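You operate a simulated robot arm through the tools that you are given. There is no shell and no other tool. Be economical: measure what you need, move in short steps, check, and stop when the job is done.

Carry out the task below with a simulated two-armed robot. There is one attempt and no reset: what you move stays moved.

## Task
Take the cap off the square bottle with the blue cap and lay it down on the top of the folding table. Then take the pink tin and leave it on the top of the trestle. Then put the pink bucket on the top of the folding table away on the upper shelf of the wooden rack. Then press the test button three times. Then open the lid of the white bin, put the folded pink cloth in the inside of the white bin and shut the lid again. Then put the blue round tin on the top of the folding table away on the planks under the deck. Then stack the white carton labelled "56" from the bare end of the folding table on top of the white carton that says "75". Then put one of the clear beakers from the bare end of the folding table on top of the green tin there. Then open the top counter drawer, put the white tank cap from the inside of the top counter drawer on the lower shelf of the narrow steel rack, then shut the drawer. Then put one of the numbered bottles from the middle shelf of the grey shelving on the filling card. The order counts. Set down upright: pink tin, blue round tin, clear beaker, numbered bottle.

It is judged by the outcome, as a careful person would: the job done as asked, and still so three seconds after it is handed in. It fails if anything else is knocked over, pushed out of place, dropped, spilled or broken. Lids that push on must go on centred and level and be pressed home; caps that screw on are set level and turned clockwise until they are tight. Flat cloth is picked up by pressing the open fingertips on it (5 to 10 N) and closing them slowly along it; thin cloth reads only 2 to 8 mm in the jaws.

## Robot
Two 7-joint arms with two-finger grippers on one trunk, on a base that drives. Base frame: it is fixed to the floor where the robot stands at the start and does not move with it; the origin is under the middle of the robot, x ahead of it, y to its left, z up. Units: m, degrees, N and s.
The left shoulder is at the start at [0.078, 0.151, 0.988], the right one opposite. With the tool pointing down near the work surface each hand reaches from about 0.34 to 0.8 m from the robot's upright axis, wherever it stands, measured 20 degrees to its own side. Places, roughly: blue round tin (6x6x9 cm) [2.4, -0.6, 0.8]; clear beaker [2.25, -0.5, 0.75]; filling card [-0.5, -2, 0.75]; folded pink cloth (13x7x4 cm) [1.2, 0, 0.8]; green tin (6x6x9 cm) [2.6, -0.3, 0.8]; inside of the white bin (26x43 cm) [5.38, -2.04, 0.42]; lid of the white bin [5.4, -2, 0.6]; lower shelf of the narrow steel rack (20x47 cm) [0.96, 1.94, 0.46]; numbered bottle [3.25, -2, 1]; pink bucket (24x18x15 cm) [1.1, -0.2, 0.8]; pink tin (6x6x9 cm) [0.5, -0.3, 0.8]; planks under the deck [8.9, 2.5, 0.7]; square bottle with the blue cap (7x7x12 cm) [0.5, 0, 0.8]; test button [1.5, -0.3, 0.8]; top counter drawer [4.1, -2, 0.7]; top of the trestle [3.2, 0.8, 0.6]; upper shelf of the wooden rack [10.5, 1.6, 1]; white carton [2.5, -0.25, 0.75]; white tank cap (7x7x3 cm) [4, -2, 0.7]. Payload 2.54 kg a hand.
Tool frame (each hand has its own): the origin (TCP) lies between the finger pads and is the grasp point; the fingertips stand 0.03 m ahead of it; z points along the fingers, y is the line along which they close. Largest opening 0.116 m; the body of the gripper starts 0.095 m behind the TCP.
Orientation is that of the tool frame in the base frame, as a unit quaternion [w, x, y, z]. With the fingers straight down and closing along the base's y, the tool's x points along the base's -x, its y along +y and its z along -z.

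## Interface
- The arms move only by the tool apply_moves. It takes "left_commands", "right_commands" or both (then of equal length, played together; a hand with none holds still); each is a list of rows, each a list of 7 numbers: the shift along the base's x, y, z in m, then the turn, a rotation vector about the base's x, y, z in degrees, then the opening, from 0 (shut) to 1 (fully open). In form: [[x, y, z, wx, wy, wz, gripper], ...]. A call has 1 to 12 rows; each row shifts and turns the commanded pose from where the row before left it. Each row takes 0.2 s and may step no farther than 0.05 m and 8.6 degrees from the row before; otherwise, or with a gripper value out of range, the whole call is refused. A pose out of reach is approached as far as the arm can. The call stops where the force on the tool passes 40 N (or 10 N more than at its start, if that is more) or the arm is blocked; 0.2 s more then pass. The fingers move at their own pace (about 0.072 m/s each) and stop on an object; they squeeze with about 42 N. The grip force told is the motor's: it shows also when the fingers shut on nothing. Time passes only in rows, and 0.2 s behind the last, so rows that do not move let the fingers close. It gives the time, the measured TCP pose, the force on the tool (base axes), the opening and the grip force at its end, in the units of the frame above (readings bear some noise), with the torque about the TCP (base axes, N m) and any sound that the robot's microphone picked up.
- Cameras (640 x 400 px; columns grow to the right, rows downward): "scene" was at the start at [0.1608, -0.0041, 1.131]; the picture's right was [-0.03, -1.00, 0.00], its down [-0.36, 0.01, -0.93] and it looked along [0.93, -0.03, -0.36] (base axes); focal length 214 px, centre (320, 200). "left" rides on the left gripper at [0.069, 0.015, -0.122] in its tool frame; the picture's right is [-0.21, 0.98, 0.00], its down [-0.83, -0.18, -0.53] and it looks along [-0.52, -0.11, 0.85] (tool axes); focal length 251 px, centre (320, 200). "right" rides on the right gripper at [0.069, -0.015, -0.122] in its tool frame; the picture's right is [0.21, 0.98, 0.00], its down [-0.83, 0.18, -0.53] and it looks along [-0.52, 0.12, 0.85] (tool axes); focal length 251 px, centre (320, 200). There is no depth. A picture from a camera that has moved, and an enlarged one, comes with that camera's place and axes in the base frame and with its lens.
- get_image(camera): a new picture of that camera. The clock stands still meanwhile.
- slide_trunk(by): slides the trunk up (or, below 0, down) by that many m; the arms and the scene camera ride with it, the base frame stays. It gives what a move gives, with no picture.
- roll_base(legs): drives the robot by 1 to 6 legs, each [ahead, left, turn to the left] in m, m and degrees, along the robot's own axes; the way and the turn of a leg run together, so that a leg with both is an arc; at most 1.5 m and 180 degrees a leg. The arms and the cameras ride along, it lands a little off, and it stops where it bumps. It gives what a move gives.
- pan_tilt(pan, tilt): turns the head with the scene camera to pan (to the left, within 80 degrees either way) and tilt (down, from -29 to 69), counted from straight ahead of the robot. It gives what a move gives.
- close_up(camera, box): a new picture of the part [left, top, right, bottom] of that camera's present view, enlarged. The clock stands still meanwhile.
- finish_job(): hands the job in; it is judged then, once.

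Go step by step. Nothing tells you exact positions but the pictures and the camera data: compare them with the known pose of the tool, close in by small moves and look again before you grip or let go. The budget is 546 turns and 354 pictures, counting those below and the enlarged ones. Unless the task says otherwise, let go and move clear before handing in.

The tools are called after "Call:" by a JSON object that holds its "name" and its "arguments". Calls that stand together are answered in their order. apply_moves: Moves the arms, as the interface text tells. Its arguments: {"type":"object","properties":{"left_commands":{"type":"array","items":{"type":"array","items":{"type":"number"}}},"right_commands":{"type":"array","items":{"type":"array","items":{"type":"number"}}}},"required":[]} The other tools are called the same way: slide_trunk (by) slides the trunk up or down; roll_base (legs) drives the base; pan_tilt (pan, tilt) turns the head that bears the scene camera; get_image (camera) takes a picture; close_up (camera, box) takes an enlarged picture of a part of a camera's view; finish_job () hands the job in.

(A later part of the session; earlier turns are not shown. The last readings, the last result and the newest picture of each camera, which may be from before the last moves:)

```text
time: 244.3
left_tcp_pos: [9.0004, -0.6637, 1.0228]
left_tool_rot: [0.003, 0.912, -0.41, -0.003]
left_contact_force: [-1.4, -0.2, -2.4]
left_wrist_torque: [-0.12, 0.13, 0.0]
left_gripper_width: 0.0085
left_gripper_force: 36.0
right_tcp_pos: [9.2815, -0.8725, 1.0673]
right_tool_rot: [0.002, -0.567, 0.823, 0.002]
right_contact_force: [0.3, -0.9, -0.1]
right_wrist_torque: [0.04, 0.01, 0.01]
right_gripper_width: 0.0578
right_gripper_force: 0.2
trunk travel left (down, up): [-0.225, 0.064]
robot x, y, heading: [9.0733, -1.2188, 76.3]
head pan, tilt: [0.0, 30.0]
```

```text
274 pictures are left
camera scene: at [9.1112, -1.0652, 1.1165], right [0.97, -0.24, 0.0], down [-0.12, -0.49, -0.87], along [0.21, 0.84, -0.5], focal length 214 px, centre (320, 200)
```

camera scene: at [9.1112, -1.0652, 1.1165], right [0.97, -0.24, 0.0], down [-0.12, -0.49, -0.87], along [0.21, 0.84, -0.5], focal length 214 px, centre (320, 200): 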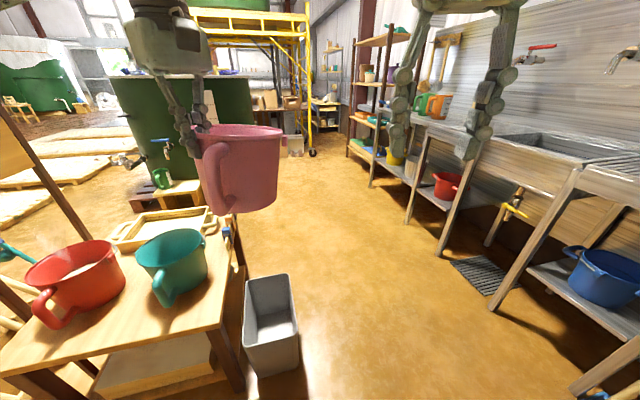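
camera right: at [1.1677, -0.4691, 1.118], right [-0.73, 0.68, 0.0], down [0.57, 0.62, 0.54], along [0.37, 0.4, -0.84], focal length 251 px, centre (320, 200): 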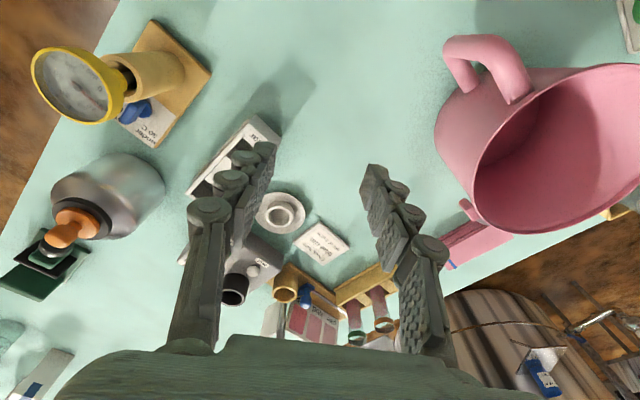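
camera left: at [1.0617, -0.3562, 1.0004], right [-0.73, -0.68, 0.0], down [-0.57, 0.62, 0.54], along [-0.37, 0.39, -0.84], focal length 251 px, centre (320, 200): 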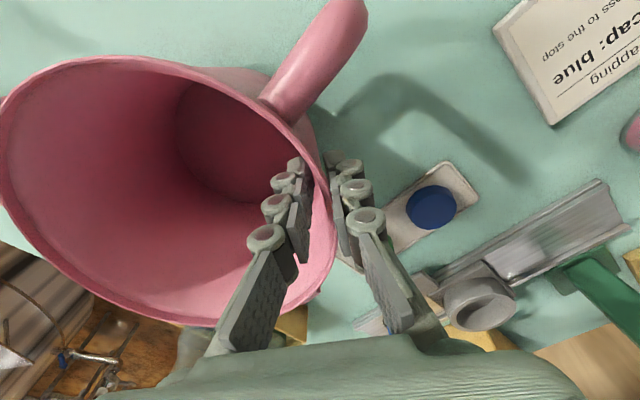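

I now see a side table with a grey bin at about (9.0, -0.55) that stopped me. The lane between it and the sink bench is centred at x≈9.65. I'll go up that lane facing +y.

Call:
{"name": "roll_base", "arguments": {"legs": [[0, -0.55, 14], [1.2, 0, 0]]}}

Call:
{"name": "pan_tilt", "arguments": {"pan": -25, "tilt": 15}}

Call:
{"name": "get_image", "arguments": {"camera": "scene"}}

```text
time: 255.8
left_tcp_pos: [9.426, 0.4422, 1.0216]
left_tool_rot: [0.002, 0.954, -0.301, -0.003]
left_contact_force: [0.6, 0.6, -3.9]
left_wrist_torque: [-0.16, 0.11, 0.02]
left_gripper_width: 0.0085
left_gripper_force: 36.5
right_tcp_pos: [9.7491, 0.3069, 1.0667]
right_tool_rot: [0.002, -0.66, 0.751, 0.002]
right_contact_force: [0.1, -0.6, 0.2]
right_wrist_torque: [0.0, -0.03, 0.01]
right_gripper_width: 0.0581
right_gripper_force: 0.1
trunk travel left (down, up): [-0.225, 0.064]
robot x, y, heading: [9.6258, -0.0787, 89.6]
head pan, tilt: [0.0, 30.0]
```

```text
time: 256.7
left_tcp_pos: [9.4251, 0.4409, 1.0217]
left_tool_rot: [0.003, 0.954, -0.301, -0.003]
left_contact_force: [-0.5, -0.3, -3.9]
left_wrist_torque: [-0.15, 0.07, -0.01]
left_gripper_width: 0.0084
left_gripper_force: 36.3
right_tcp_pos: [9.7501, 0.3067, 1.0683]
right_tool_rot: [0.002, -0.66, 0.751, 0.003]
right_contact_force: [-0.4, 0.2, -0.9]
right_wrist_torque: [0.01, 0.03, 0.04]
right_gripper_width: 0.0582
right_gripper_force: 0.1
trunk travel left (down, up): [-0.225, 0.064]
robot x, y, heading: [9.6249, -0.0803, 89.6]
head pan, tilt: [-25.0, 15.0]
```

```text
273 pictures are left
camera scene: at [9.6674, 0.0716, 1.1407], right [0.9, -0.43, 0.0], down [-0.11, -0.23, -0.97], along [0.41, 0.87, -0.26], focal length 214 px, centre (320, 200)
```

scene: 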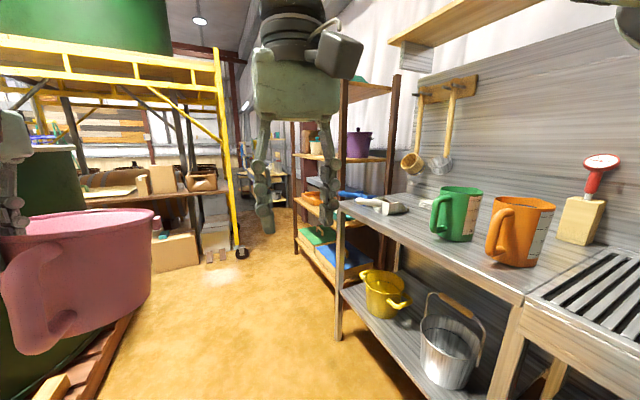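

Call:
{"name": "roll_base", "arguments": {"legs": [[0.9, 0.2, 0], [0, 0, -60]]}}

Call:
{"name": "pan_tilt", "arguments": {"pan": 10, "tilt": 15}}

Call:
{"name": "get_image", "arguments": {"camera": "scene"}}

```text
time: 264.3
left_tcp_pos: [9.7771, 1.2714, 1.0235]
left_tool_rot: [-0.001, -0.68, 0.733, 0.004]
left_contact_force: [0.2, -0.1, -2.8]
left_wrist_torque: [0.02, 0.19, 0.0]
left_gripper_width: 0.0085
left_gripper_force: 35.9
right_tcp_pos: [9.824, 0.9233, 1.0674]
right_tool_rot: [0.003, -0.201, 0.98, 0.001]
right_contact_force: [-0.2, -0.8, 0.0]
right_wrist_torque: [0.02, -0.02, 0.0]
right_gripper_width: 0.0579
right_gripper_force: 0.2
trunk travel left (down, up): [-0.225, 0.064]
robot x, y, heading: [9.4285, 0.8288, 30.2]
head pan, tilt: [-25.0, 15.0]
```

```text
time: 265.3
left_tcp_pos: [9.7759, 1.272, 1.0219]
left_tool_rot: [-0.001, -0.681, 0.733, 0.003]
left_contact_force: [-0.1, -0.7, -3.0]
left_wrist_torque: [0.0, 0.2, 0.0]
left_gripper_width: 0.0083
left_gripper_force: 36.1
right_tcp_pos: [9.8237, 0.924, 1.067]
right_tool_rot: [0.003, -0.202, 0.979, 0.001]
right_contact_force: [-0.1, -0.4, 0.2]
right_wrist_torque: [0.03, -0.02, 0.03]
right_gripper_width: 0.0582
right_gripper_force: 0.1
trunk travel left (down, up): [-0.225, 0.064]
robot x, y, heading: [9.4349, 0.8329, 30.2]
head pan, tilt: [10.0, 15.0]
```

```text
272 pictures are left
camera scene: at [9.5606, 0.9257, 1.1407], right [0.65, -0.76, 0.0], down [-0.2, -0.17, -0.97], along [0.74, 0.62, -0.26], focal length 214 px, centre (320, 200)
```

scene: 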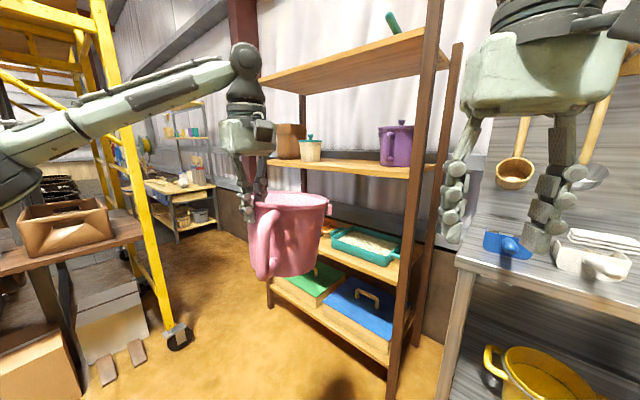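

The target spot is the gap on the upper shelf (z≈1.03), y≈1.36–1.70, between the white pot and the purple pot. The shelf above it sits at only z≈1.42, so the vertical wrist won't fit. I'll hand the bucket over to the right hand, pitched forward on the right rim. First I'll square up in front of the rack.

Call:
{"name": "roll_base", "arguments": {"legs": [[-0.2, 0, 0], [0, 0, -30]]}}

Call:
{"name": "pan_tilt", "arguments": {"pan": 60, "tilt": 25}}

Call:
{"name": "get_image", "arguments": {"camera": "scene"}}

```text
time: 268.4
left_tcp_pos: [9.777, 0.9395, 1.0216]
left_tool_rot: [0.0, -0.468, 0.884, 0.003]
left_contact_force: [-0.9, -0.1, -2.3]
left_wrist_torque: [0.12, 0.16, 0.01]
left_gripper_width: 0.0085
left_gripper_force: 36.4
right_tcp_pos: [9.6435, 0.6147, 1.0669]
right_tool_rot: [0.003, 0.058, 0.998, 0.001]
right_contact_force: [0.6, -0.4, 0.6]
right_wrist_torque: [0.0, 0.0, -0.01]
right_gripper_width: 0.058
right_gripper_force: 0.2
trunk travel left (down, up): [-0.225, 0.064]
robot x, y, heading: [9.251, 0.7288, 0.3]
head pan, tilt: [10.0, 15.0]
```

```text
time: 269.6
left_tcp_pos: [9.7759, 0.9394, 1.0223]
left_tool_rot: [-0.001, -0.468, 0.884, 0.004]
left_contact_force: [0.4, -0.1, -2.9]
left_wrist_torque: [0.08, 0.16, 0.0]
left_gripper_width: 0.0087
left_gripper_force: 36.0
right_tcp_pos: [9.6445, 0.6156, 1.0675]
right_tool_rot: [0.004, 0.059, 0.998, 0.0]
right_contact_force: [-0.1, 0.5, -0.6]
right_wrist_torque: [0.01, 0.0, -0.02]
right_gripper_width: 0.058
right_gripper_force: 0.1
trunk travel left (down, up): [-0.225, 0.064]
robot x, y, heading: [9.2578, 0.7324, 0.4]
head pan, tilt: [60.0, 25.0]
```

```text
271 pictures are left
camera scene: at [9.3714, 0.8107, 1.1245], right [0.87, -0.5, 0.0], down [-0.21, -0.37, -0.91], along [0.45, 0.79, -0.42], focal length 214 px, centre (320, 200)
```

scene: 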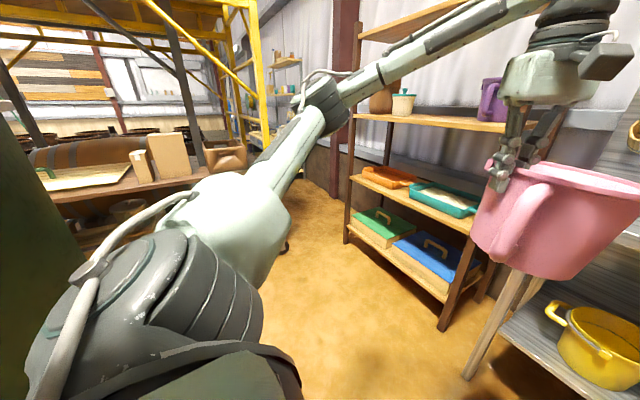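

Call:
{"name": "roll_base", "arguments": {"legs": [[0.1, 0.0, 0], [0, 0.7, 0]]}}

Call:
{"name": "pan_tilt", "arguments": {"pan": 0, "tilt": 15}}

Call:
{"name": "slide_trunk", "arguments": {"by": 0.063}}

Call:
{"name": "get_image", "arguments": {"camera": "scene"}}

```text
time: 271.7
left_tcp_pos: [9.8769, 0.9615, 1.0219]
left_tool_rot: [-0.001, -0.473, 0.881, 0.005]
left_contact_force: [-0.2, 0.7, -2.9]
left_wrist_torque: [0.1, 0.15, 0.02]
left_gripper_width: 0.0083
left_gripper_force: 35.9
right_tcp_pos: [9.7481, 0.634, 1.0669]
right_tool_rot: [0.004, 0.054, 0.999, 0.0]
right_contact_force: [0.5, 0.0, -0.3]
right_wrist_torque: [0.03, 0.01, 0.04]
right_gripper_width: 0.058
right_gripper_force: 0.1
trunk travel left (down, up): [-0.225, 0.064]
robot x, y, heading: [9.3586, 0.7472, 0.9]
head pan, tilt: [60.0, 25.0]
stopped in leg 2: the robot was blocked; the commanded pose is now the measured one
```

```text
time: 273.0
left_tcp_pos: [9.8764, 0.9594, 1.0221]
left_tool_rot: [0.0, -0.472, 0.882, 0.005]
left_contact_force: [-0.6, 0.1, -2.3]
left_wrist_torque: [0.09, 0.13, 0.0]
left_gripper_width: 0.0083
left_gripper_force: 36.2
right_tcp_pos: [9.7482, 0.6347, 1.0667]
right_tool_rot: [0.004, 0.053, 0.999, 0.001]
right_contact_force: [-0.6, 0.3, -0.5]
right_wrist_torque: [0.01, 0.03, 0.0]
right_gripper_width: 0.0581
right_gripper_force: 0.0
trunk travel left (down, up): [-0.225, 0.064]
robot x, y, heading: [9.3534, 0.7474, 1.0]
head pan, tilt: [0.0, 15.0]
```

```text
time: 274.1
left_tcp_pos: [9.8761, 0.9602, 1.0851]
left_tool_rot: [0.0, -0.472, 0.882, 0.004]
left_contact_force: [0.1, -1.2, -2.4]
left_wrist_torque: [0.08, 0.17, -0.01]
left_gripper_width: 0.0082
left_gripper_force: 36.3
right_tcp_pos: [9.7481, 0.6348, 1.1302]
right_tool_rot: [0.004, 0.053, 0.999, -0.001]
right_contact_force: [-0.1, 0.3, 0.1]
right_wrist_torque: [-0.01, 0.0, -0.01]
right_gripper_width: 0.058
right_gripper_force: 0.0
trunk travel left (down, up): [-0.288, 0.001]
robot x, y, heading: [9.3605, 0.7482, 0.9]
head pan, tilt: [0.0, 15.0]
```

```text
270 pictures are left
camera scene: at [9.522, 0.749, 1.2036], right [0.01, -1.0, 0.0], down [-0.26, 0.0, -0.97], along [0.97, 0.01, -0.26], focal length 214 px, centre (320, 200)
```

scene: 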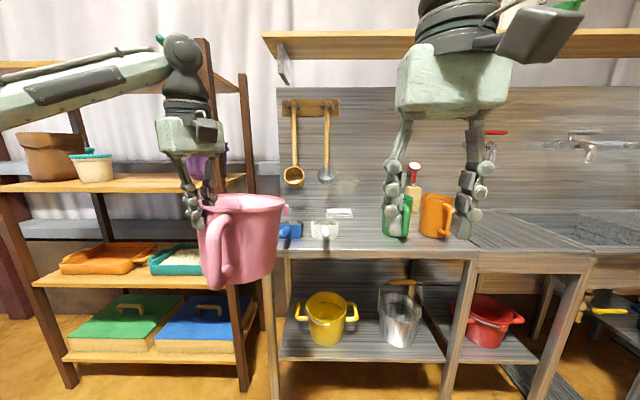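

Call:
{"name": "pan_tilt", "arguments": {"pan": 80, "tilt": 35}}

Call:
{"name": "get_image", "arguments": {"camera": "scene"}}

```text
time: 275.6
left_tcp_pos: [9.8756, 0.9619, 1.0845]
left_tool_rot: [0.0, -0.471, 0.882, 0.005]
left_contact_force: [-0.4, 1.3, -2.3]
left_wrist_torque: [0.1, 0.16, 0.02]
left_gripper_width: 0.0083
left_gripper_force: 36.3
right_tcp_pos: [9.7486, 0.6347, 1.1293]
right_tool_rot: [0.003, 0.054, 0.999, 0.0]
right_contact_force: [-0.5, -0.3, 0.6]
right_wrist_torque: [-0.02, 0.01, -0.01]
right_gripper_width: 0.0581
right_gripper_force: 0.0
trunk travel left (down, up): [-0.288, 0.001]
robot x, y, heading: [9.361, 0.7458, 0.9]
head pan, tilt: [80.0, 35.0]
```

```text
269 pictures are left
camera scene: at [9.4424, 0.8345, 1.1717], right [0.99, -0.16, 0.0], down [-0.09, -0.57, -0.82], along [0.13, 0.81, -0.57], focal length 214 px, centre (320, 200)
```

scene: 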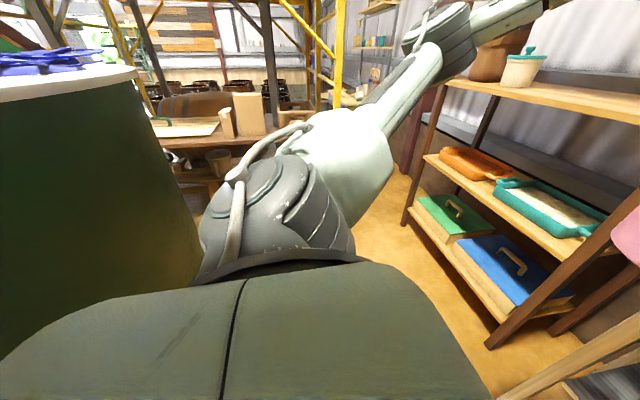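

The green vat on the left is limiting me, so I'll do the handover here. First the right hand moves aside and pitches forward.

Call:
{"name": "apply_moves", "arguments": {"right_commands": [[0, -0.035, -0.01, 0, 0, 6, 0.5], [-0.01, -0.035, -0.01, 0, -6.9, 0, 0.5], [-0.01, -0.035, -0.01, 0, -6.9, 0, 0.5], [-0.01, -0.035, -0.01, 0, -6.9, 0, 0.5], [-0.01, -0.035, -0.01, 0, -6.9, 0, 0.5], [0, -0.035, -0.01, 0, -6.9, 0, 0.5], [0, -0.02, -0.01, 0, -6.9, 0, 0.5], [0, 0, 0, 0, -6.9, 0, 0.5], [0, 0, 0, 0, -6.9, 0, 0.5]]}}

Call:
{"name": "pan_tilt", "arguments": {"pan": 0, "tilt": 25}}

Call:
{"name": "get_image", "arguments": {"camera": "scene"}}

```text
time: 277.6
left_tcp_pos: [9.8774, 0.9612, 1.0865]
left_tool_rot: [0.0, -0.471, 0.882, 0.005]
left_contact_force: [-0.2, 1.1, -3.0]
left_wrist_torque: [0.1, 0.16, -0.03]
left_gripper_width: 0.0087
left_gripper_force: 36.5
right_tcp_pos: [9.7261, 0.3757, 1.0935]
right_tool_rot: [0.466, 0.001, 0.885, 0.001]
right_contact_force: [0.3, -0.4, 0.1]
right_wrist_torque: [0.0, -0.02, 0.01]
right_gripper_width: 0.058
right_gripper_force: 0.2
right hand out of reach, approached as far as the arm can: row 8, 9
trunk travel left (down, up): [-0.288, 0.001]
robot x, y, heading: [9.3612, 0.7448, 0.9]
head pan, tilt: [80.0, 35.0]
```

```text
time: 279.1
left_tcp_pos: [9.8772, 0.9608, 1.0843]
left_tool_rot: [-0.001, -0.472, 0.882, 0.005]
left_contact_force: [0.0, 0.1, -2.9]
left_wrist_torque: [0.08, 0.16, 0.01]
left_gripper_width: 0.0087
left_gripper_force: 35.3
right_tcp_pos: [9.7254, 0.3762, 1.0931]
right_tool_rot: [0.465, 0.0, 0.885, 0.001]
right_contact_force: [-0.2, 0.5, 0.3]
right_wrist_torque: [-0.01, 0.01, 0.0]
right_gripper_width: 0.0578
right_gripper_force: 0.0
trunk travel left (down, up): [-0.288, 0.001]
robot x, y, heading: [9.3589, 0.748, 0.7]
head pan, tilt: [0.0, 25.0]
```

```text
268 pictures are left
camera scene: at [9.5205, 0.749, 1.1875], right [0.02, -1.0, 0.0], down [-0.42, -0.01, -0.91], along [0.91, 0.01, -0.42], focal length 214 px, centre (320, 200)
```

scene: 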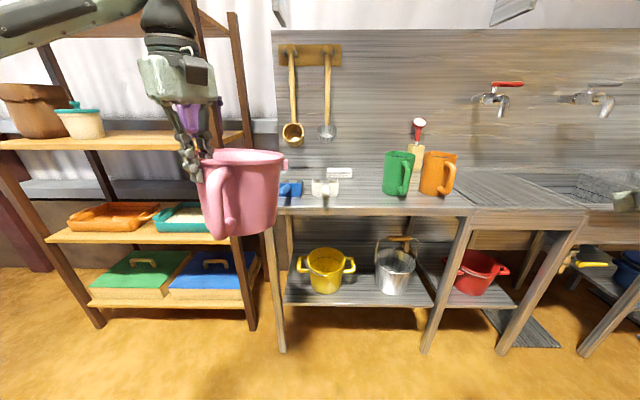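

Now the left hand brings the bucket to the centre-right, turning it so the handle goes to the rear-left.

Call:
{"name": "apply_moves", "arguments": {"left_commands": [[-0.003, -0.03, -0.014, 0, 0, -5.6, 0], [-0.003, -0.03, -0.014, 0, 0, -5.6, 0], [-0.003, -0.033, -0.014, 0, 0, -5.6, 0], [-0.003, -0.033, -0.013, 0, 0, -5.6, 0], [-0.003, -0.033, -0.013, 0, 0, -5.6, 0], [-0.003, -0.033, -0.012, 0, 0, -5.6, 0], [-0.003, -0.033, -0.01, 0, 0, -5.6, 0], [-0.003, -0.033, -0.01, 0, 0, -5.6, 0]]}}

Call:
{"name": "get_image", "arguments": {"camera": "scene"}}

Call:
{"name": "get_image", "arguments": {"camera": "left"}}

Call:
{"name": "get_image", "arguments": {"camera": "right"}}

```text
time: 280.9
left_tcp_pos: [9.8529, 0.701, 0.9849]
left_tool_rot: [0.001, -0.1, 0.995, 0.005]
left_contact_force: [-0.4, -0.2, -2.4]
left_wrist_torque: [0.21, 0.02, 0.04]
left_gripper_width: 0.0083
left_gripper_force: 35.8
right_tcp_pos: [9.7254, 0.3766, 1.0927]
right_tool_rot: [0.466, 0.0, 0.885, 0.003]
right_contact_force: [0.0, 0.3, -1.0]
right_wrist_torque: [0.0, -0.01, -0.01]
right_gripper_width: 0.0579
right_gripper_force: 0.2
trunk travel left (down, up): [-0.288, 0.001]
robot x, y, heading: [9.3583, 0.7455, 0.8]
head pan, tilt: [0.0, 25.0]
```

```text
267 pictures are left
camera scene: at [9.5205, 0.7483, 1.1875], right [0.01, -1.0, 0.0], down [-0.42, -0.01, -0.91], along [0.91, 0.01, -0.42], focal length 214 px, centre (320, 200)
```

scene: 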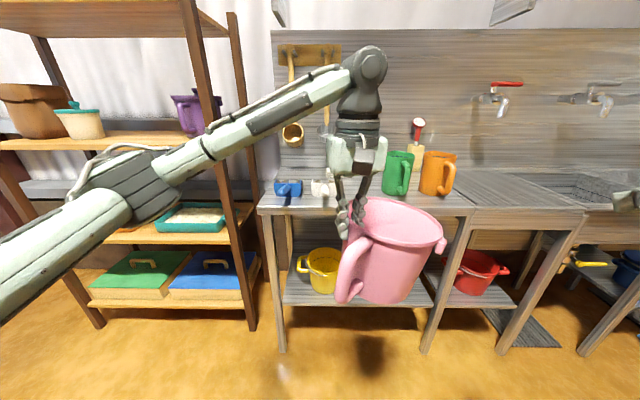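

```text
266 pictures are left
camera left: at [9.7815, 0.7009, 1.1076], right [0.02, 1.0, 0.01], down [0.84, -0.02, 0.54], along [0.54, 0.0, -0.84], focal length 251 px, centre (320, 200)
```

left: 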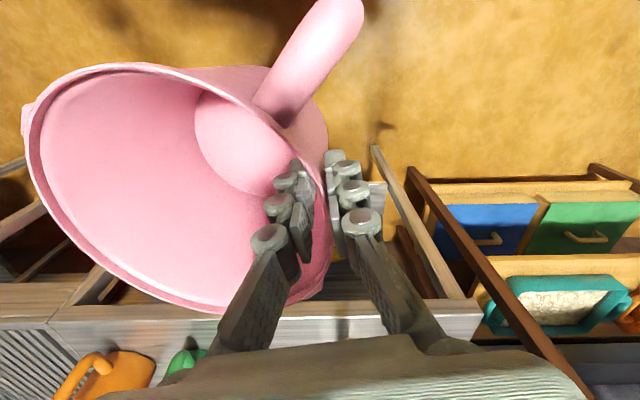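

```text
265 pictures are left
camera right: at [9.5863, 0.3622, 1.1046], right [-0.12, 0.98, -0.17], down [0.03, 0.18, 0.98], along [0.99, 0.12, -0.05], focal length 251 px, centre (320, 200)
```

right: 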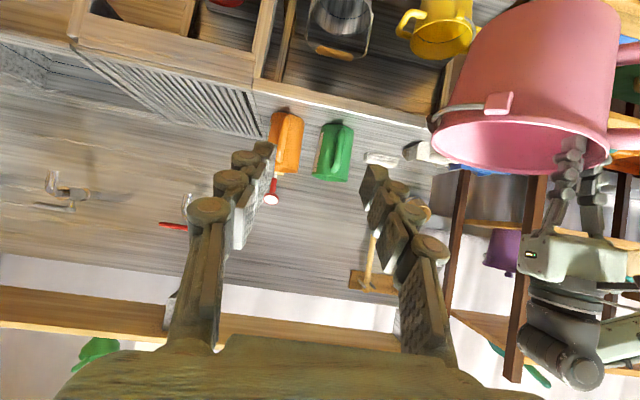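

Call:
{"name": "close_up", "arguments": {"camera": "scene", "box": [310, 130, 470, 330]}}

```text
2.00 times, centred on (390, 230) of scene
camera zoom: at [9.5205, 0.7483, 1.1875], right [0.01, -1.0, 0.0], down [-0.42, -0.01, -0.91], along [0.91, 0.01, -0.42], focal length 429 px, centre (180, 140)
```

zoom: 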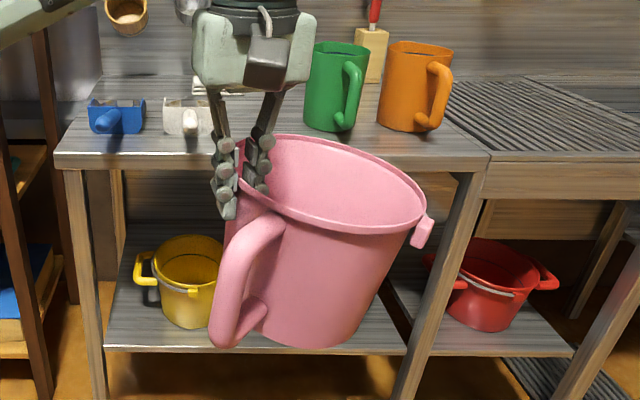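

The bucket tilts about 8° because its tapered wall aligned with the pads. I'll level it by rolling the left hand, then bring the right hand, rolled by 6.5° to match the far wall, to the right rim.

Call:
{"name": "apply_moves", "arguments": {"left_commands": [[0, 0, 0, -4, 0, 0, 0], [0, 0, 0, -4, 0, 0, 0], [0, 0, 0, 0, 0, 0, 0], [0, 0, 0, 0, 0, 0, 0]], "right_commands": [[0, 0.03, 0, 6.5, 0, 0, 0.5], [0, 0.04, -0.005, 0, 0, 0, 0.5], [0.015, 0.04, -0.005, 0, 0, 0, 0.5], [0.015, 0.03, 0, 0, 0, 0, 0.5]]}}

Call:
{"name": "get_image", "arguments": {"camera": "right"}}

Call:
{"name": "get_image", "arguments": {"camera": "scene"}}

```text
time: 281.9
left_tcp_pos: [9.8522, 0.7032, 0.9859]
left_tool_rot: [-0.005, -0.101, 0.993, -0.065]
left_contact_force: [0.3, 0.4, -3.3]
left_wrist_torque: [0.2, 0.0, 0.01]
left_gripper_width: 0.0085
left_gripper_force: 36.5
right_tcp_pos: [9.7756, 0.4951, 1.1216]
right_tool_rot: [0.465, 0.027, 0.884, 0.052]
right_contact_force: [-0.5, 0.1, 0.2]
right_wrist_torque: [-0.03, 0.0, -0.02]
right_gripper_width: 0.0581
right_gripper_force: 0.0
right hand out of reach, approached as far as the arm can: row 1, 2, 3
trunk travel left (down, up): [-0.288, 0.001]
robot x, y, heading: [9.3628, 0.7487, 0.7]
head pan, tilt: [0.0, 25.0]
```

```text
263 pictures are left
camera right: at [9.6371, 0.48, 1.1306], right [-0.12, 0.99, -0.06], down [0.03, 0.07, 1.0], along [0.99, 0.12, -0.04], focal length 251 px, centre (320, 200)
```

right: 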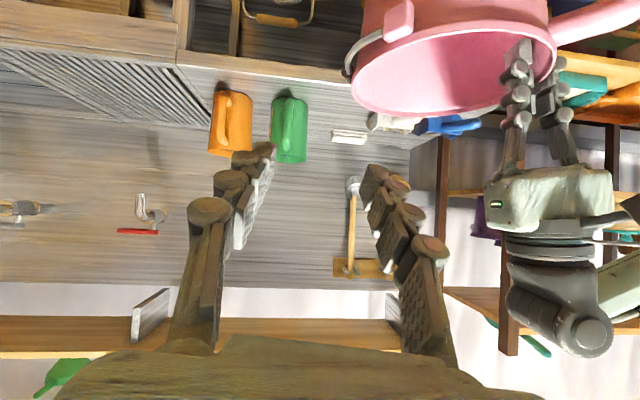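

```text
262 pictures are left
camera scene: at [9.5199, 0.7497, 1.1875], right [0.02, -1.0, 0.0], down [-0.42, -0.01, -0.91], along [0.91, 0.01, -0.42], focal length 214 px, centre (320, 200)
```

scene: 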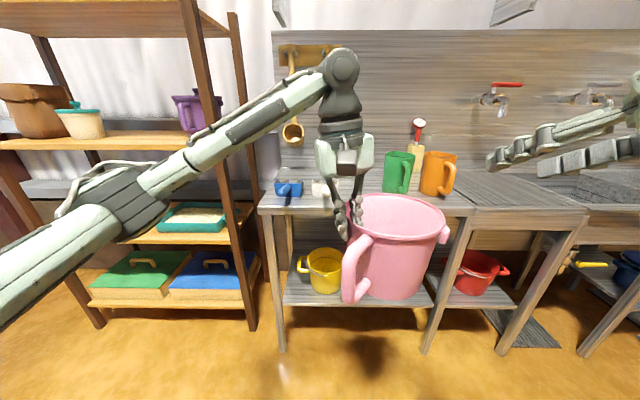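

The bucket is level now. I'll bring the right hand to the pre-grasp point behind and above the right rim.

Call:
{"name": "apply_moves", "arguments": {"right_commands": [[-0.003, 0.015, -0.025, 0, 0, 0, 0.5], [-0.003, 0.018, -0.025, 0, 0, 0, 0.5], [0, 0, -0.017, 0, 0, 0, 0.5]]}}

Call:
{"name": "get_image", "arguments": {"camera": "right"}}

```text
time: 282.7
left_tcp_pos: [9.852, 0.7037, 0.9847]
left_tool_rot: [-0.006, -0.101, 0.993, -0.065]
left_contact_force: [1.4, 0.1, -3.5]
left_wrist_torque: [0.2, 0.03, 0.0]
left_gripper_width: 0.0085
left_gripper_force: 36.4
right_tcp_pos: [9.8093, 0.5184, 1.0994]
right_tool_rot: [0.464, 0.026, 0.884, 0.052]
right_contact_force: [-0.2, -0.5, -0.5]
right_wrist_torque: [0.0, 0.02, -0.01]
right_gripper_width: 0.0579
right_gripper_force: 0.1
right hand out of reach, approached as far as the arm can: row 1, 2, 3
trunk travel left (down, up): [-0.288, 0.001]
robot x, y, heading: [9.3571, 0.7534, 0.8]
head pan, tilt: [0.0, 25.0]
```

```text
261 pictures are left
camera right: at [9.6705, 0.5035, 1.1084], right [-0.12, 0.99, -0.06], down [0.03, 0.07, 1.0], along [0.99, 0.12, -0.04], focal length 251 px, centre (320, 200)
```

right: 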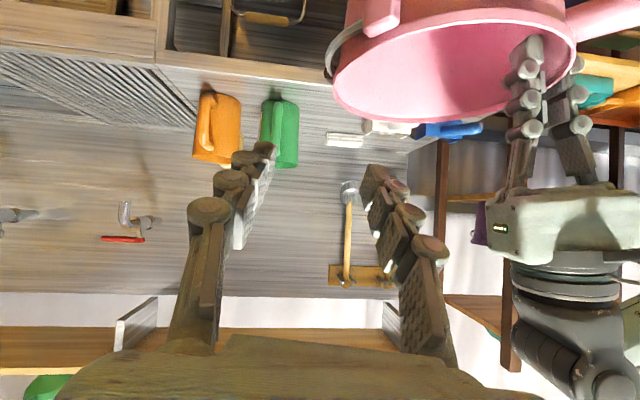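

Call:
{"name": "apply_moves", "arguments": {"right_commands": [[0.015, 0.003, -0.02, 0, 0, 0, 0.5], [0.015, 0.003, -0.025, 0, 0, 0, 0.5], [0.015, 0.003, -0.025, 0, 0, 0, 0.5]]}}

Call:
{"name": "get_image", "arguments": {"camera": "right"}}

Call:
{"name": "close_up", "arguments": {"camera": "scene", "box": [310, 130, 630, 330]}}

```text
time: 283.5
left_tcp_pos: [9.8534, 0.7024, 0.9849]
left_tool_rot: [-0.006, -0.101, 0.993, -0.065]
left_contact_force: [1.0, 0.5, -2.6]
left_wrist_torque: [0.16, 0.04, 0.0]
left_gripper_width: 0.0084
left_gripper_force: 36.4
right_tcp_pos: [9.8596, 0.5277, 1.0314]
right_tool_rot: [0.464, 0.027, 0.884, 0.052]
right_contact_force: [0.6, 0.3, 0.7]
right_wrist_torque: [-0.02, 0.0, -0.04]
right_gripper_width: 0.0578
right_gripper_force: 0.1
right hand out of reach, approached as far as the arm can: row 1, 2
trunk travel left (down, up): [-0.288, 0.001]
robot x, y, heading: [9.3607, 0.7518, 1.0]
head pan, tilt: [0.0, 25.0]
```

```text
260 pictures are left
camera right: at [9.7211, 0.5124, 1.0417], right [-0.12, 0.99, -0.06], down [0.03, 0.07, 1.0], along [0.99, 0.12, -0.04], focal length 251 px, centre (320, 200)
```

right: 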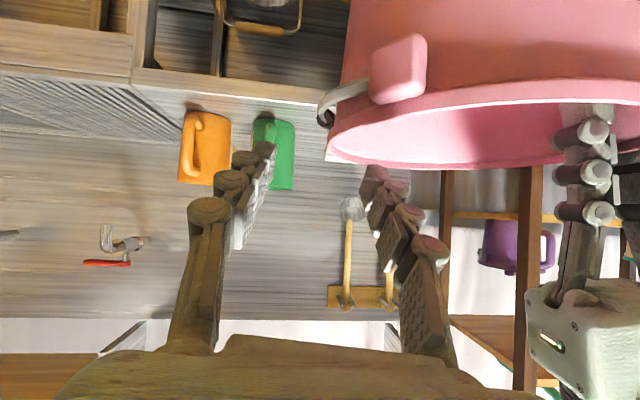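

```text
2.00 times, centred on (470, 230) of scene
camera zoom: at [9.5209, 0.7488, 1.1874], right [0.01, -1.0, 0.0], down [-0.42, -0.01, -0.91], along [0.91, 0.01, -0.42], focal length 429 px, centre (20, 140)
```

zoom: 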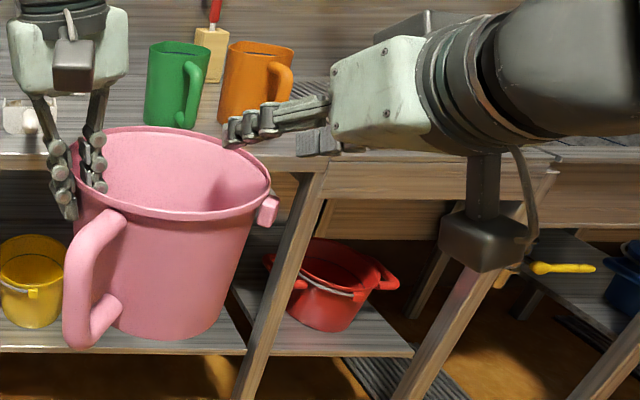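

Call:
{"name": "apply_moves", "arguments": {"right_commands": [[0.005, 0.002, -0.015, 0, 0, 0, 0.5], [0.004, 0.002, -0.015, 0, 0, 0, 0.5], [0, 0, -0.01, 0, 0, 0, 0.5]]}}

Call:
{"name": "get_image", "arguments": {"camera": "right"}}

Call:
{"name": "close_up", "arguments": {"camera": "scene", "box": [310, 150, 550, 300]}}

```text
time: 284.3
left_tcp_pos: [9.8534, 0.7029, 0.9842]
left_tool_rot: [-0.005, -0.101, 0.993, -0.065]
left_contact_force: [0.0, -0.3, -2.6]
left_wrist_torque: [0.2, 0.03, 0.0]
left_gripper_width: 0.0086
left_gripper_force: 36.4
right_tcp_pos: [9.8754, 0.5308, 0.9955]
right_tool_rot: [0.465, 0.028, 0.883, 0.051]
right_contact_force: [-0.6, 0.1, 0.0]
right_wrist_torque: [0.0, 0.02, 0.0]
right_gripper_width: 0.058
right_gripper_force: 0.0
right hand out of reach, approached as far as the arm can: row 2, 3
trunk travel left (down, up): [-0.288, 0.001]
robot x, y, heading: [9.3635, 0.7488, 1.0]
head pan, tilt: [0.0, 25.0]
```

```text
258 pictures are left
camera right: at [9.7362, 0.5157, 1.0046], right [-0.12, 0.99, -0.06], down [0.03, 0.07, 1.0], along [0.99, 0.12, -0.04], focal length 251 px, centre (320, 200)
```

right: 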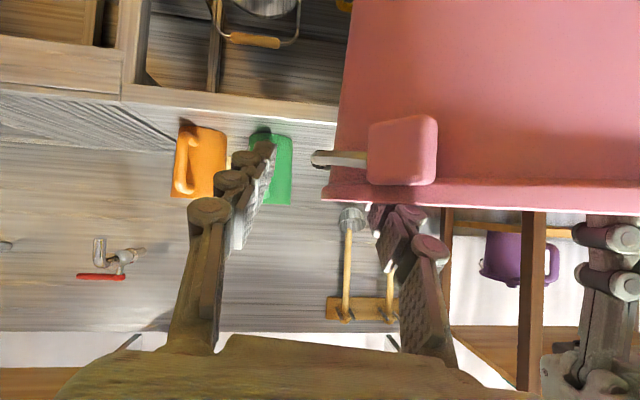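

```text
2.67 times, centred on (430, 225) of scene
camera zoom: at [9.5205, 0.7488, 1.1875], right [0.01, -1.0, 0.0], down [-0.42, -0.01, -0.91], along [0.91, 0.01, -0.42], focal length 572 px, centre (27, 133)
```

zoom: 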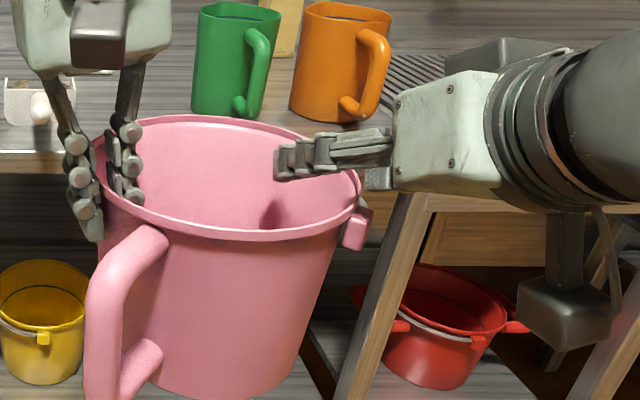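

Call:
{"name": "apply_moves", "arguments": {"right_commands": [[0.004, 0.001, -0.012, 0, 0, 0, 0.5], [0, 0, 0, 0, 0, 0, 0.25], [0, 0, 0, 0, 0, 0, 0.1], [0, 0, 0, 0, 0, 0, 0], [0, 0, 0, 0, 0, 0, 0]]}}

Call:
{"name": "close_up", "arguments": {"camera": "scene", "box": [310, 150, 550, 300]}}

```text
time: 285.4
left_tcp_pos: [9.8506, 0.6972, 0.9858]
left_tool_rot: [-0.007, -0.095, 0.993, -0.071]
left_contact_force: [-4.1, -10.8, -1.9]
left_wrist_torque: [0.77, -0.17, 0.27]
left_gripper_width: 0.0086
left_gripper_force: 35.8
right_tcp_pos: [9.8784, 0.5368, 0.9847]
right_tool_rot: [0.466, 0.021, 0.883, 0.057]
right_contact_force: [4.4, 10.6, 0.0]
right_wrist_torque: [-0.65, 0.19, -1.28]
right_gripper_width: 0.0187
right_gripper_force: 41.9
trunk travel left (down, up): [-0.288, 0.001]
robot x, y, heading: [9.3625, 0.7496, 0.7]
head pan, tilt: [0.0, 25.0]
stopped in row 5 (left hand): the force on the tool passed its limit at 44 N (the readings are from after the stop); the commanded pose is now the measured one
```

```text
2.67 times, centred on (430, 225) of scene
camera zoom: at [9.5205, 0.7487, 1.1875], right [0.01, -1.0, 0.0], down [-0.42, -0.01, -0.91], along [0.91, 0.01, -0.42], focal length 572 px, centre (27, 133)
```

zoom: 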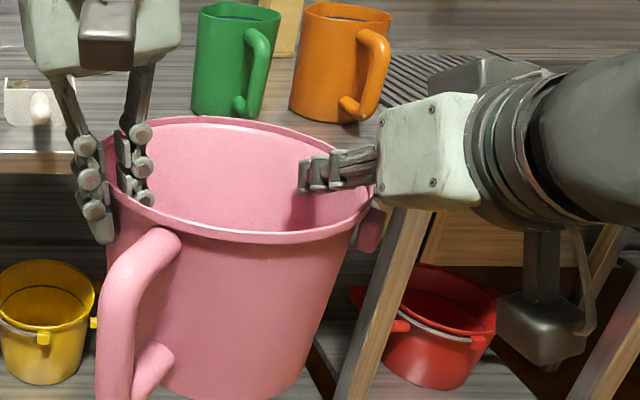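

The right hand holds the rim. I'll release the left and lift it clear.

Call:
{"name": "apply_moves", "arguments": {"left_commands": [[0, 0, 0, 0, 0, 0, 0.3], [0, 0, 0, 0, 0, 0, 0.45], [0, 0, 0.02, 0, 0, 0, 0.45], [0, 0, 0.03, 0, 0, 0, 0.45], [0, 0.01, 0.04, 0, 0, 0, 0.45]]}}

Call:
{"name": "get_image", "arguments": {"camera": "scene"}}

```text
time: 286.6
left_tcp_pos: [9.8503, 0.7084, 1.0776]
left_tool_rot: [-0.006, -0.097, 0.993, -0.07]
left_contact_force: [-0.5, 0.4, -0.6]
left_wrist_torque: [0.0, -0.02, 0.02]
left_gripper_width: 0.0523
left_gripper_force: 0.1
right_tcp_pos: [9.8775, 0.5364, 0.9837]
right_tool_rot: [0.467, 0.022, 0.882, 0.056]
right_contact_force: [0.5, 0.6, -1.9]
right_wrist_torque: [-0.25, -0.07, -0.02]
right_gripper_width: 0.013
right_gripper_force: 39.3
trunk travel left (down, up): [-0.288, 0.001]
robot x, y, heading: [9.3613, 0.7463, 1.0]
head pan, tilt: [0.0, 25.0]
```

```text
255 pictures are left
camera scene: at [9.52, 0.749, 1.1875], right [0.02, -1.0, 0.0], down [-0.42, -0.01, -0.91], along [0.91, 0.01, -0.42], focal length 214 px, centre (320, 200)
```

scene: 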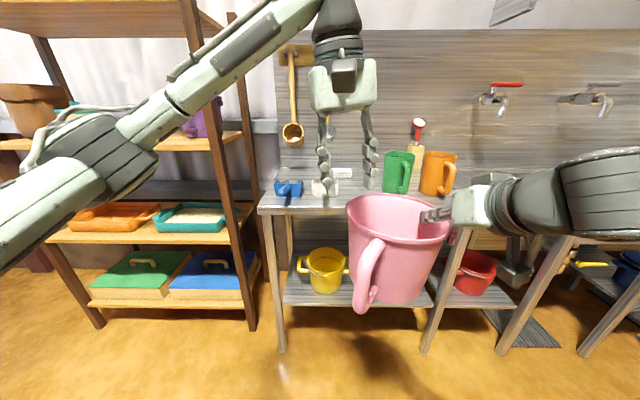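

The right hand has the bucket. I'll tuck the left arm, and raise the bucket with the right to test its reach.

Call:
{"name": "apply_moves", "arguments": {"left_commands": [[0, 0.03, 0.01, 4, 0, 0, 0.6], [-0.02, 0.035, 0, 4, 0, 0, 0.8], [-0.035, 0.035, 0, 0, 0, 0, 1], [-0.035, 0.03, 0, 0, 0, 0, 1], [-0.035, 0.02, 0, 0, 0, 0, 1], [0, 0, 0, 0, 0, 0, 1]], "right_commands": [[0.01, 0, 0.03, 0, 0, 0, 0], [0.01, 0, 0.035, 0, 0, 0, 0], [0.01, 0, 0.035, 0, 0, 0, 0], [0.01, 0, 0.035, 0, 0, 0, 0], [0.01, 0, 0.035, 0, 0, 0, 0], [0.01, 0, 0.035, 0, 0, 0, 0]]}}

Call:
{"name": "get_image", "arguments": {"camera": "scene"}}

```text
time: 288.0
left_tcp_pos: [9.7245, 0.8597, 1.0855]
left_tool_rot: [0.0, -0.097, 0.995, -0.003]
left_contact_force: [0.7, -0.1, 1.0]
left_wrist_torque: [0.02, -0.02, -0.01]
left_gripper_width: 0.1161
left_gripper_force: 0.0
right_tcp_pos: [9.9374, 0.5362, 1.1879]
right_tool_rot: [0.465, 0.022, 0.883, 0.056]
right_contact_force: [0.2, 0.0, -2.8]
right_wrist_torque: [-0.25, -0.08, -0.01]
right_gripper_width: 0.0127
right_gripper_force: 39.2
trunk travel left (down, up): [-0.288, 0.001]
robot x, y, heading: [9.3597, 0.7478, 0.7]
head pan, tilt: [0.0, 25.0]
```

```text
254 pictures are left
camera scene: at [9.5207, 0.7489, 1.1874], right [0.01, -1.0, 0.0], down [-0.42, -0.01, -0.91], along [0.91, 0.01, -0.42], focal length 214 px, centre (320, 200)
```

scene: 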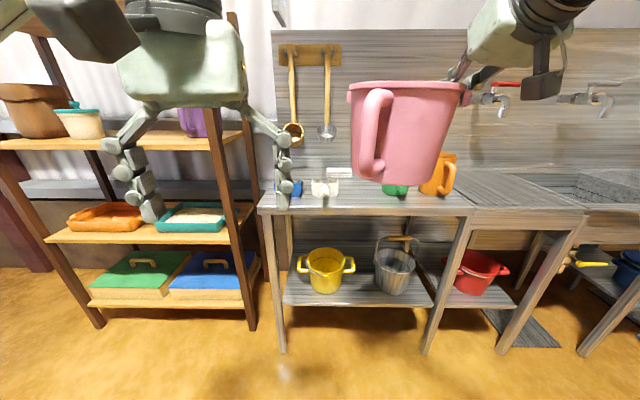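

Height is fine (base about 1.045). Next: forward, then strafe left in front of the rack.

Call:
{"name": "roll_base", "arguments": {"legs": [[0.18, 0, -0.8], [0, 0.45, 0]]}}

Call:
{"name": "get_image", "arguments": {"camera": "scene"}}

```text
time: 293.9
left_tcp_pos: [9.9053, 1.3043, 1.0854]
left_tool_rot: [0.001, -0.091, 0.996, -0.002]
left_contact_force: [-0.5, 0.3, 0.0]
left_wrist_torque: [-0.03, 0.0, -0.01]
left_gripper_width: 0.1162
left_gripper_force: 0.0
right_tcp_pos: [10.113, 0.9796, 1.1886]
right_tool_rot: [0.466, 0.027, 0.883, 0.054]
right_contact_force: [0.4, -0.4, -2.5]
right_wrist_torque: [-0.28, -0.05, -0.01]
right_gripper_width: 0.0125
right_gripper_force: 37.9
trunk travel left (down, up): [-0.288, 0.001]
robot x, y, heading: [9.5352, 1.2001, 0.3]
head pan, tilt: [0.0, 25.0]
```

```text
253 pictures are left
camera scene: at [9.6989, 1.1974, 1.1875], right [0.0, -1.0, 0.0], down [-0.42, 0.0, -0.91], along [0.91, 0.0, -0.42], focal length 214 px, centre (320, 200)
```

scene: 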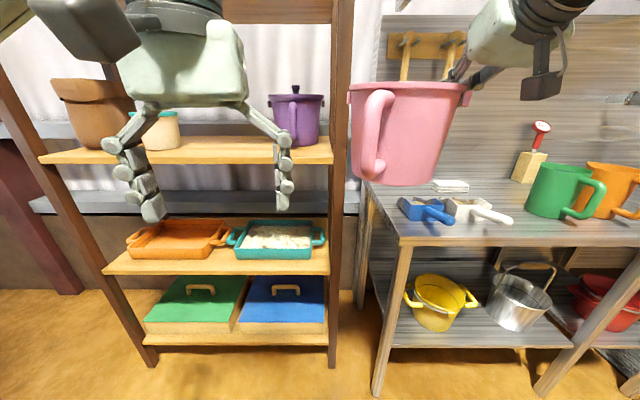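

Call:
{"name": "roll_base", "arguments": {"legs": [[0, 0.42, 0]]}}

Call:
{"name": "get_image", "arguments": {"camera": "scene"}}

```text
time: 298.6
left_tcp_pos: [9.903, 1.7298, 1.0844]
left_tool_rot: [0.0, -0.09, 0.996, -0.002]
left_contact_force: [0.4, 1.0, 0.5]
left_wrist_torque: [-0.02, -0.02, 0.03]
left_gripper_width: 0.1159
left_gripper_force: 0.0
right_tcp_pos: [10.1124, 1.4041, 1.1882]
right_tool_rot: [0.466, 0.028, 0.883, 0.053]
right_contact_force: [0.3, 0.2, -2.8]
right_wrist_torque: [-0.24, -0.06, -0.03]
right_gripper_width: 0.0122
right_gripper_force: 38.6
trunk travel left (down, up): [-0.288, 0.001]
robot x, y, heading: [9.537, 1.6213, 0.2]
head pan, tilt: [0.0, 25.0]
```

```text
252 pictures are left
camera scene: at [9.698, 1.6221, 1.1875], right [0.0, -1.0, 0.0], down [-0.42, 0.0, -0.91], along [0.91, 0.0, -0.42], focal length 214 px, centre (320, 200)
```

scene: 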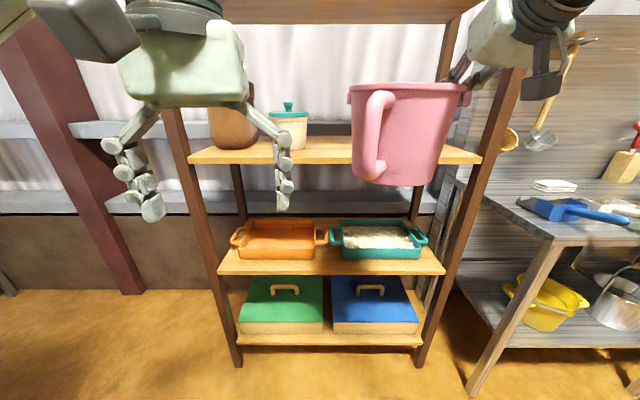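

Lined up: the gap is between the teal-lidded pot and the purple pot. I'll raise slightly and advance with the base, then the arm.

Call:
{"name": "apply_moves", "arguments": {"right_commands": [[0, 0, 0.015, 0, 0, 0, 0], [0, 0, 0, 0, 0, 0, 0]], "left_commands": [[-0.03, 0, 0, 0, 0, 0, 1], [-0.03, 0, 0, 0, 0, 0, 1]]}}

Call:
{"name": "roll_base", "arguments": {"legs": [[0.18, 0.04, 0]]}}

Call:
{"name": "get_image", "arguments": {"camera": "scene"}}

Call:
{"name": "get_image", "arguments": {"camera": "right"}}

```text
time: 299.2
left_tcp_pos: [9.8433, 1.7298, 1.0866]
left_tool_rot: [-0.001, -0.09, 0.996, -0.002]
left_contact_force: [-0.4, -0.4, 0.4]
left_wrist_torque: [0.02, 0.0, -0.04]
left_gripper_width: 0.1162
left_gripper_force: 0.1
right_tcp_pos: [10.1122, 1.4029, 1.204]
right_tool_rot: [0.466, 0.029, 0.883, 0.053]
right_contact_force: [0.3, 0.2, -3.1]
right_wrist_torque: [-0.24, -0.03, 0.0]
right_gripper_width: 0.0124
right_gripper_force: 39.3
trunk travel left (down, up): [-0.288, 0.001]
robot x, y, heading: [9.5389, 1.6268, -0.0]
head pan, tilt: [0.0, 25.0]
```

```text
time: 300.7
left_tcp_pos: [10.0223, 1.7705, 1.0856]
left_tool_rot: [0.0, -0.091, 0.996, -0.003]
left_contact_force: [-0.6, 0.0, 0.2]
left_wrist_torque: [0.0, 0.1, 0.01]
left_gripper_width: 0.1159
left_gripper_force: 0.1
right_tcp_pos: [10.2915, 1.4456, 1.2026]
right_tool_rot: [0.466, 0.028, 0.883, 0.052]
right_contact_force: [0.5, -0.1, -4.6]
right_wrist_torque: [-0.26, -0.07, -0.04]
right_gripper_width: 0.0122
right_gripper_force: 39.1
trunk travel left (down, up): [-0.288, 0.001]
robot x, y, heading: [9.7229, 1.662, 0.1]
head pan, tilt: [0.0, 25.0]
```

```text
251 pictures are left
camera scene: at [9.8772, 1.6623, 1.1873], right [0.0, -1.0, 0.0], down [-0.42, 0.0, -0.91], along [0.91, 0.0, -0.42], focal length 214 px, centre (320, 200)
```

scene: 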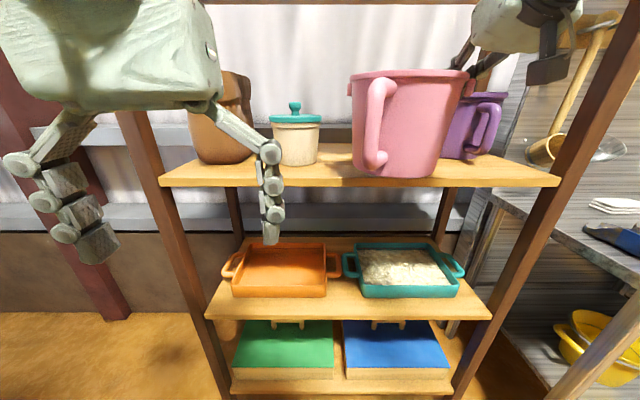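

```text
250 pictures are left
camera right: at [10.1519, 1.4295, 1.2126], right [-0.12, 0.99, -0.06], down [0.03, 0.06, 1.0], along [0.99, 0.12, -0.03], focal length 251 px, centre (320, 200)
```

right: 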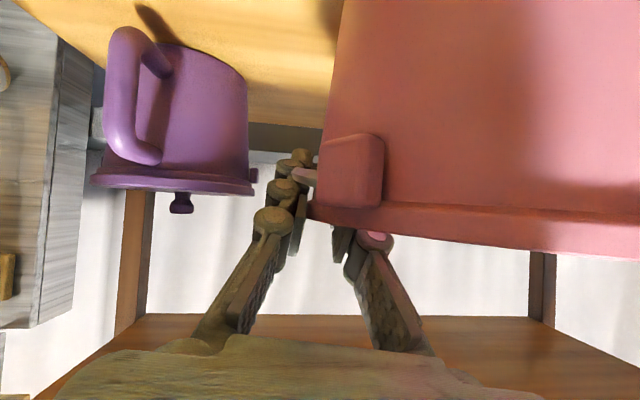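

Call:
{"name": "apply_moves", "arguments": {"right_commands": [[0.03, 0, 0, 0, 0, 0, 0], [0.035, 0, 0, 0, 0, 0, 0], [0.035, 0, 0, 0, 0, 0, 0], [0.035, 0, 0, 0, 0, 0, 0], [0, 0, 0, 0, 0, 0, 0]]}}

Call:
{"name": "get_image", "arguments": {"camera": "scene"}}

Call:
{"name": "get_image", "arguments": {"camera": "right"}}

```text
time: 301.9
left_tcp_pos: [10.022, 1.7696, 1.0856]
left_tool_rot: [0.001, -0.091, 0.996, -0.001]
left_contact_force: [-0.4, 0.2, -0.1]
left_wrist_torque: [0.0, -0.01, -0.01]
left_gripper_width: 0.116
left_gripper_force: 0.0
right_tcp_pos: [10.4255, 1.4456, 1.2038]
right_tool_rot: [0.466, 0.028, 0.883, 0.052]
right_contact_force: [0.1, 0.1, -3.5]
right_wrist_torque: [-0.23, -0.05, 0.0]
right_gripper_width: 0.0123
right_gripper_force: 39.3
trunk travel left (down, up): [-0.288, 0.001]
robot x, y, heading: [9.7178, 1.6619, 0.4]
head pan, tilt: [0.0, 25.0]
```

```text
249 pictures are left
camera scene: at [9.8762, 1.6621, 1.1876], right [0.0, -1.0, 0.0], down [-0.42, 0.0, -0.91], along [0.91, 0.0, -0.42], focal length 214 px, centre (320, 200)
```

scene: 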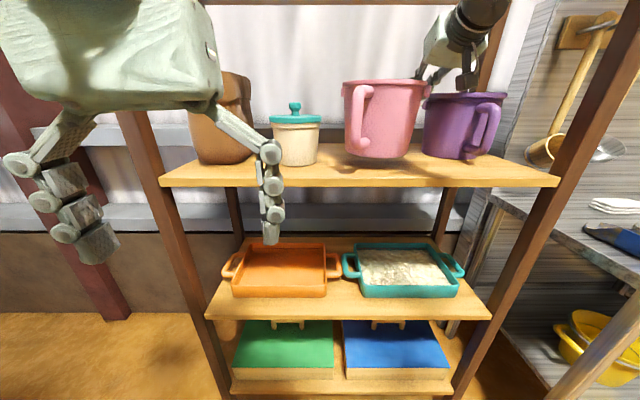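

```text
248 pictures are left
camera right: at [10.2863, 1.4294, 1.2129], right [-0.12, 0.99, -0.06], down [0.02, 0.06, 1.0], along [0.99, 0.12, -0.03], focal length 251 px, centre (320, 200)
```

right: 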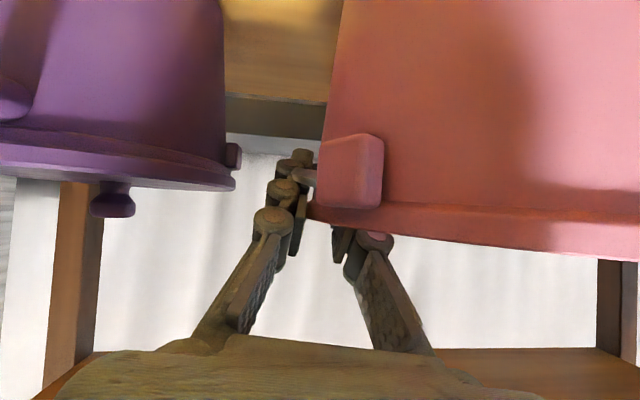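

Over the gap now. I'll lower in small steps.

Call:
{"name": "apply_moves", "arguments": {"right_commands": [[0, 0, -0.01, 0, 0, 0, 0], [0, 0, -0.008, 0, 0, 0, 0], [0, 0, -0.005, 0, 0, 0, 0], [0, 0, 0, 0, 0, 0, 0]]}}

Call:
{"name": "close_up", "arguments": {"camera": "scene", "box": [260, 60, 520, 200]}}

```text
time: 302.9
left_tcp_pos: [10.0223, 1.7705, 1.0851]
left_tool_rot: [0.0, -0.091, 0.996, -0.002]
left_contact_force: [-0.3, -0.1, -0.2]
left_wrist_torque: [0.04, -0.02, -0.02]
left_gripper_width: 0.1161
left_gripper_force: 0.0
right_tcp_pos: [10.4252, 1.4443, 1.1805]
right_tool_rot: [0.466, 0.028, 0.883, 0.053]
right_contact_force: [0.6, 0.1, -2.6]
right_wrist_torque: [-0.26, -0.07, 0.0]
right_gripper_width: 0.0119
right_gripper_force: 39.2
trunk travel left (down, up): [-0.288, 0.001]
robot x, y, heading: [9.7175, 1.6615, 0.1]
head pan, tilt: [0.0, 25.0]
```

```text
2.46 times, centred on (390, 130) of scene
camera zoom: at [9.8766, 1.6622, 1.1875], right [0.0, -1.0, 0.0], down [-0.42, 0.0, -0.91], along [0.91, 0.0, -0.42], focal length 528 px, centre (148, 372)
```

zoom: 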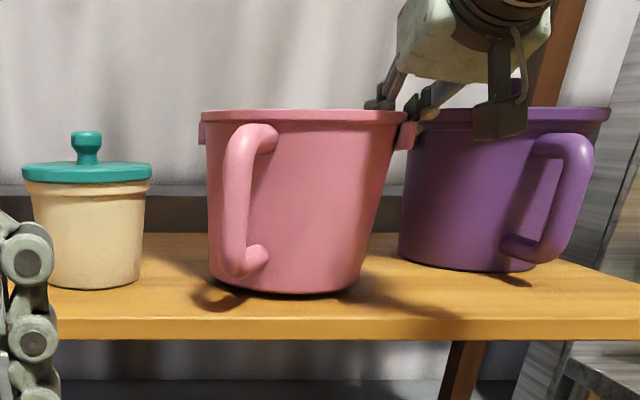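

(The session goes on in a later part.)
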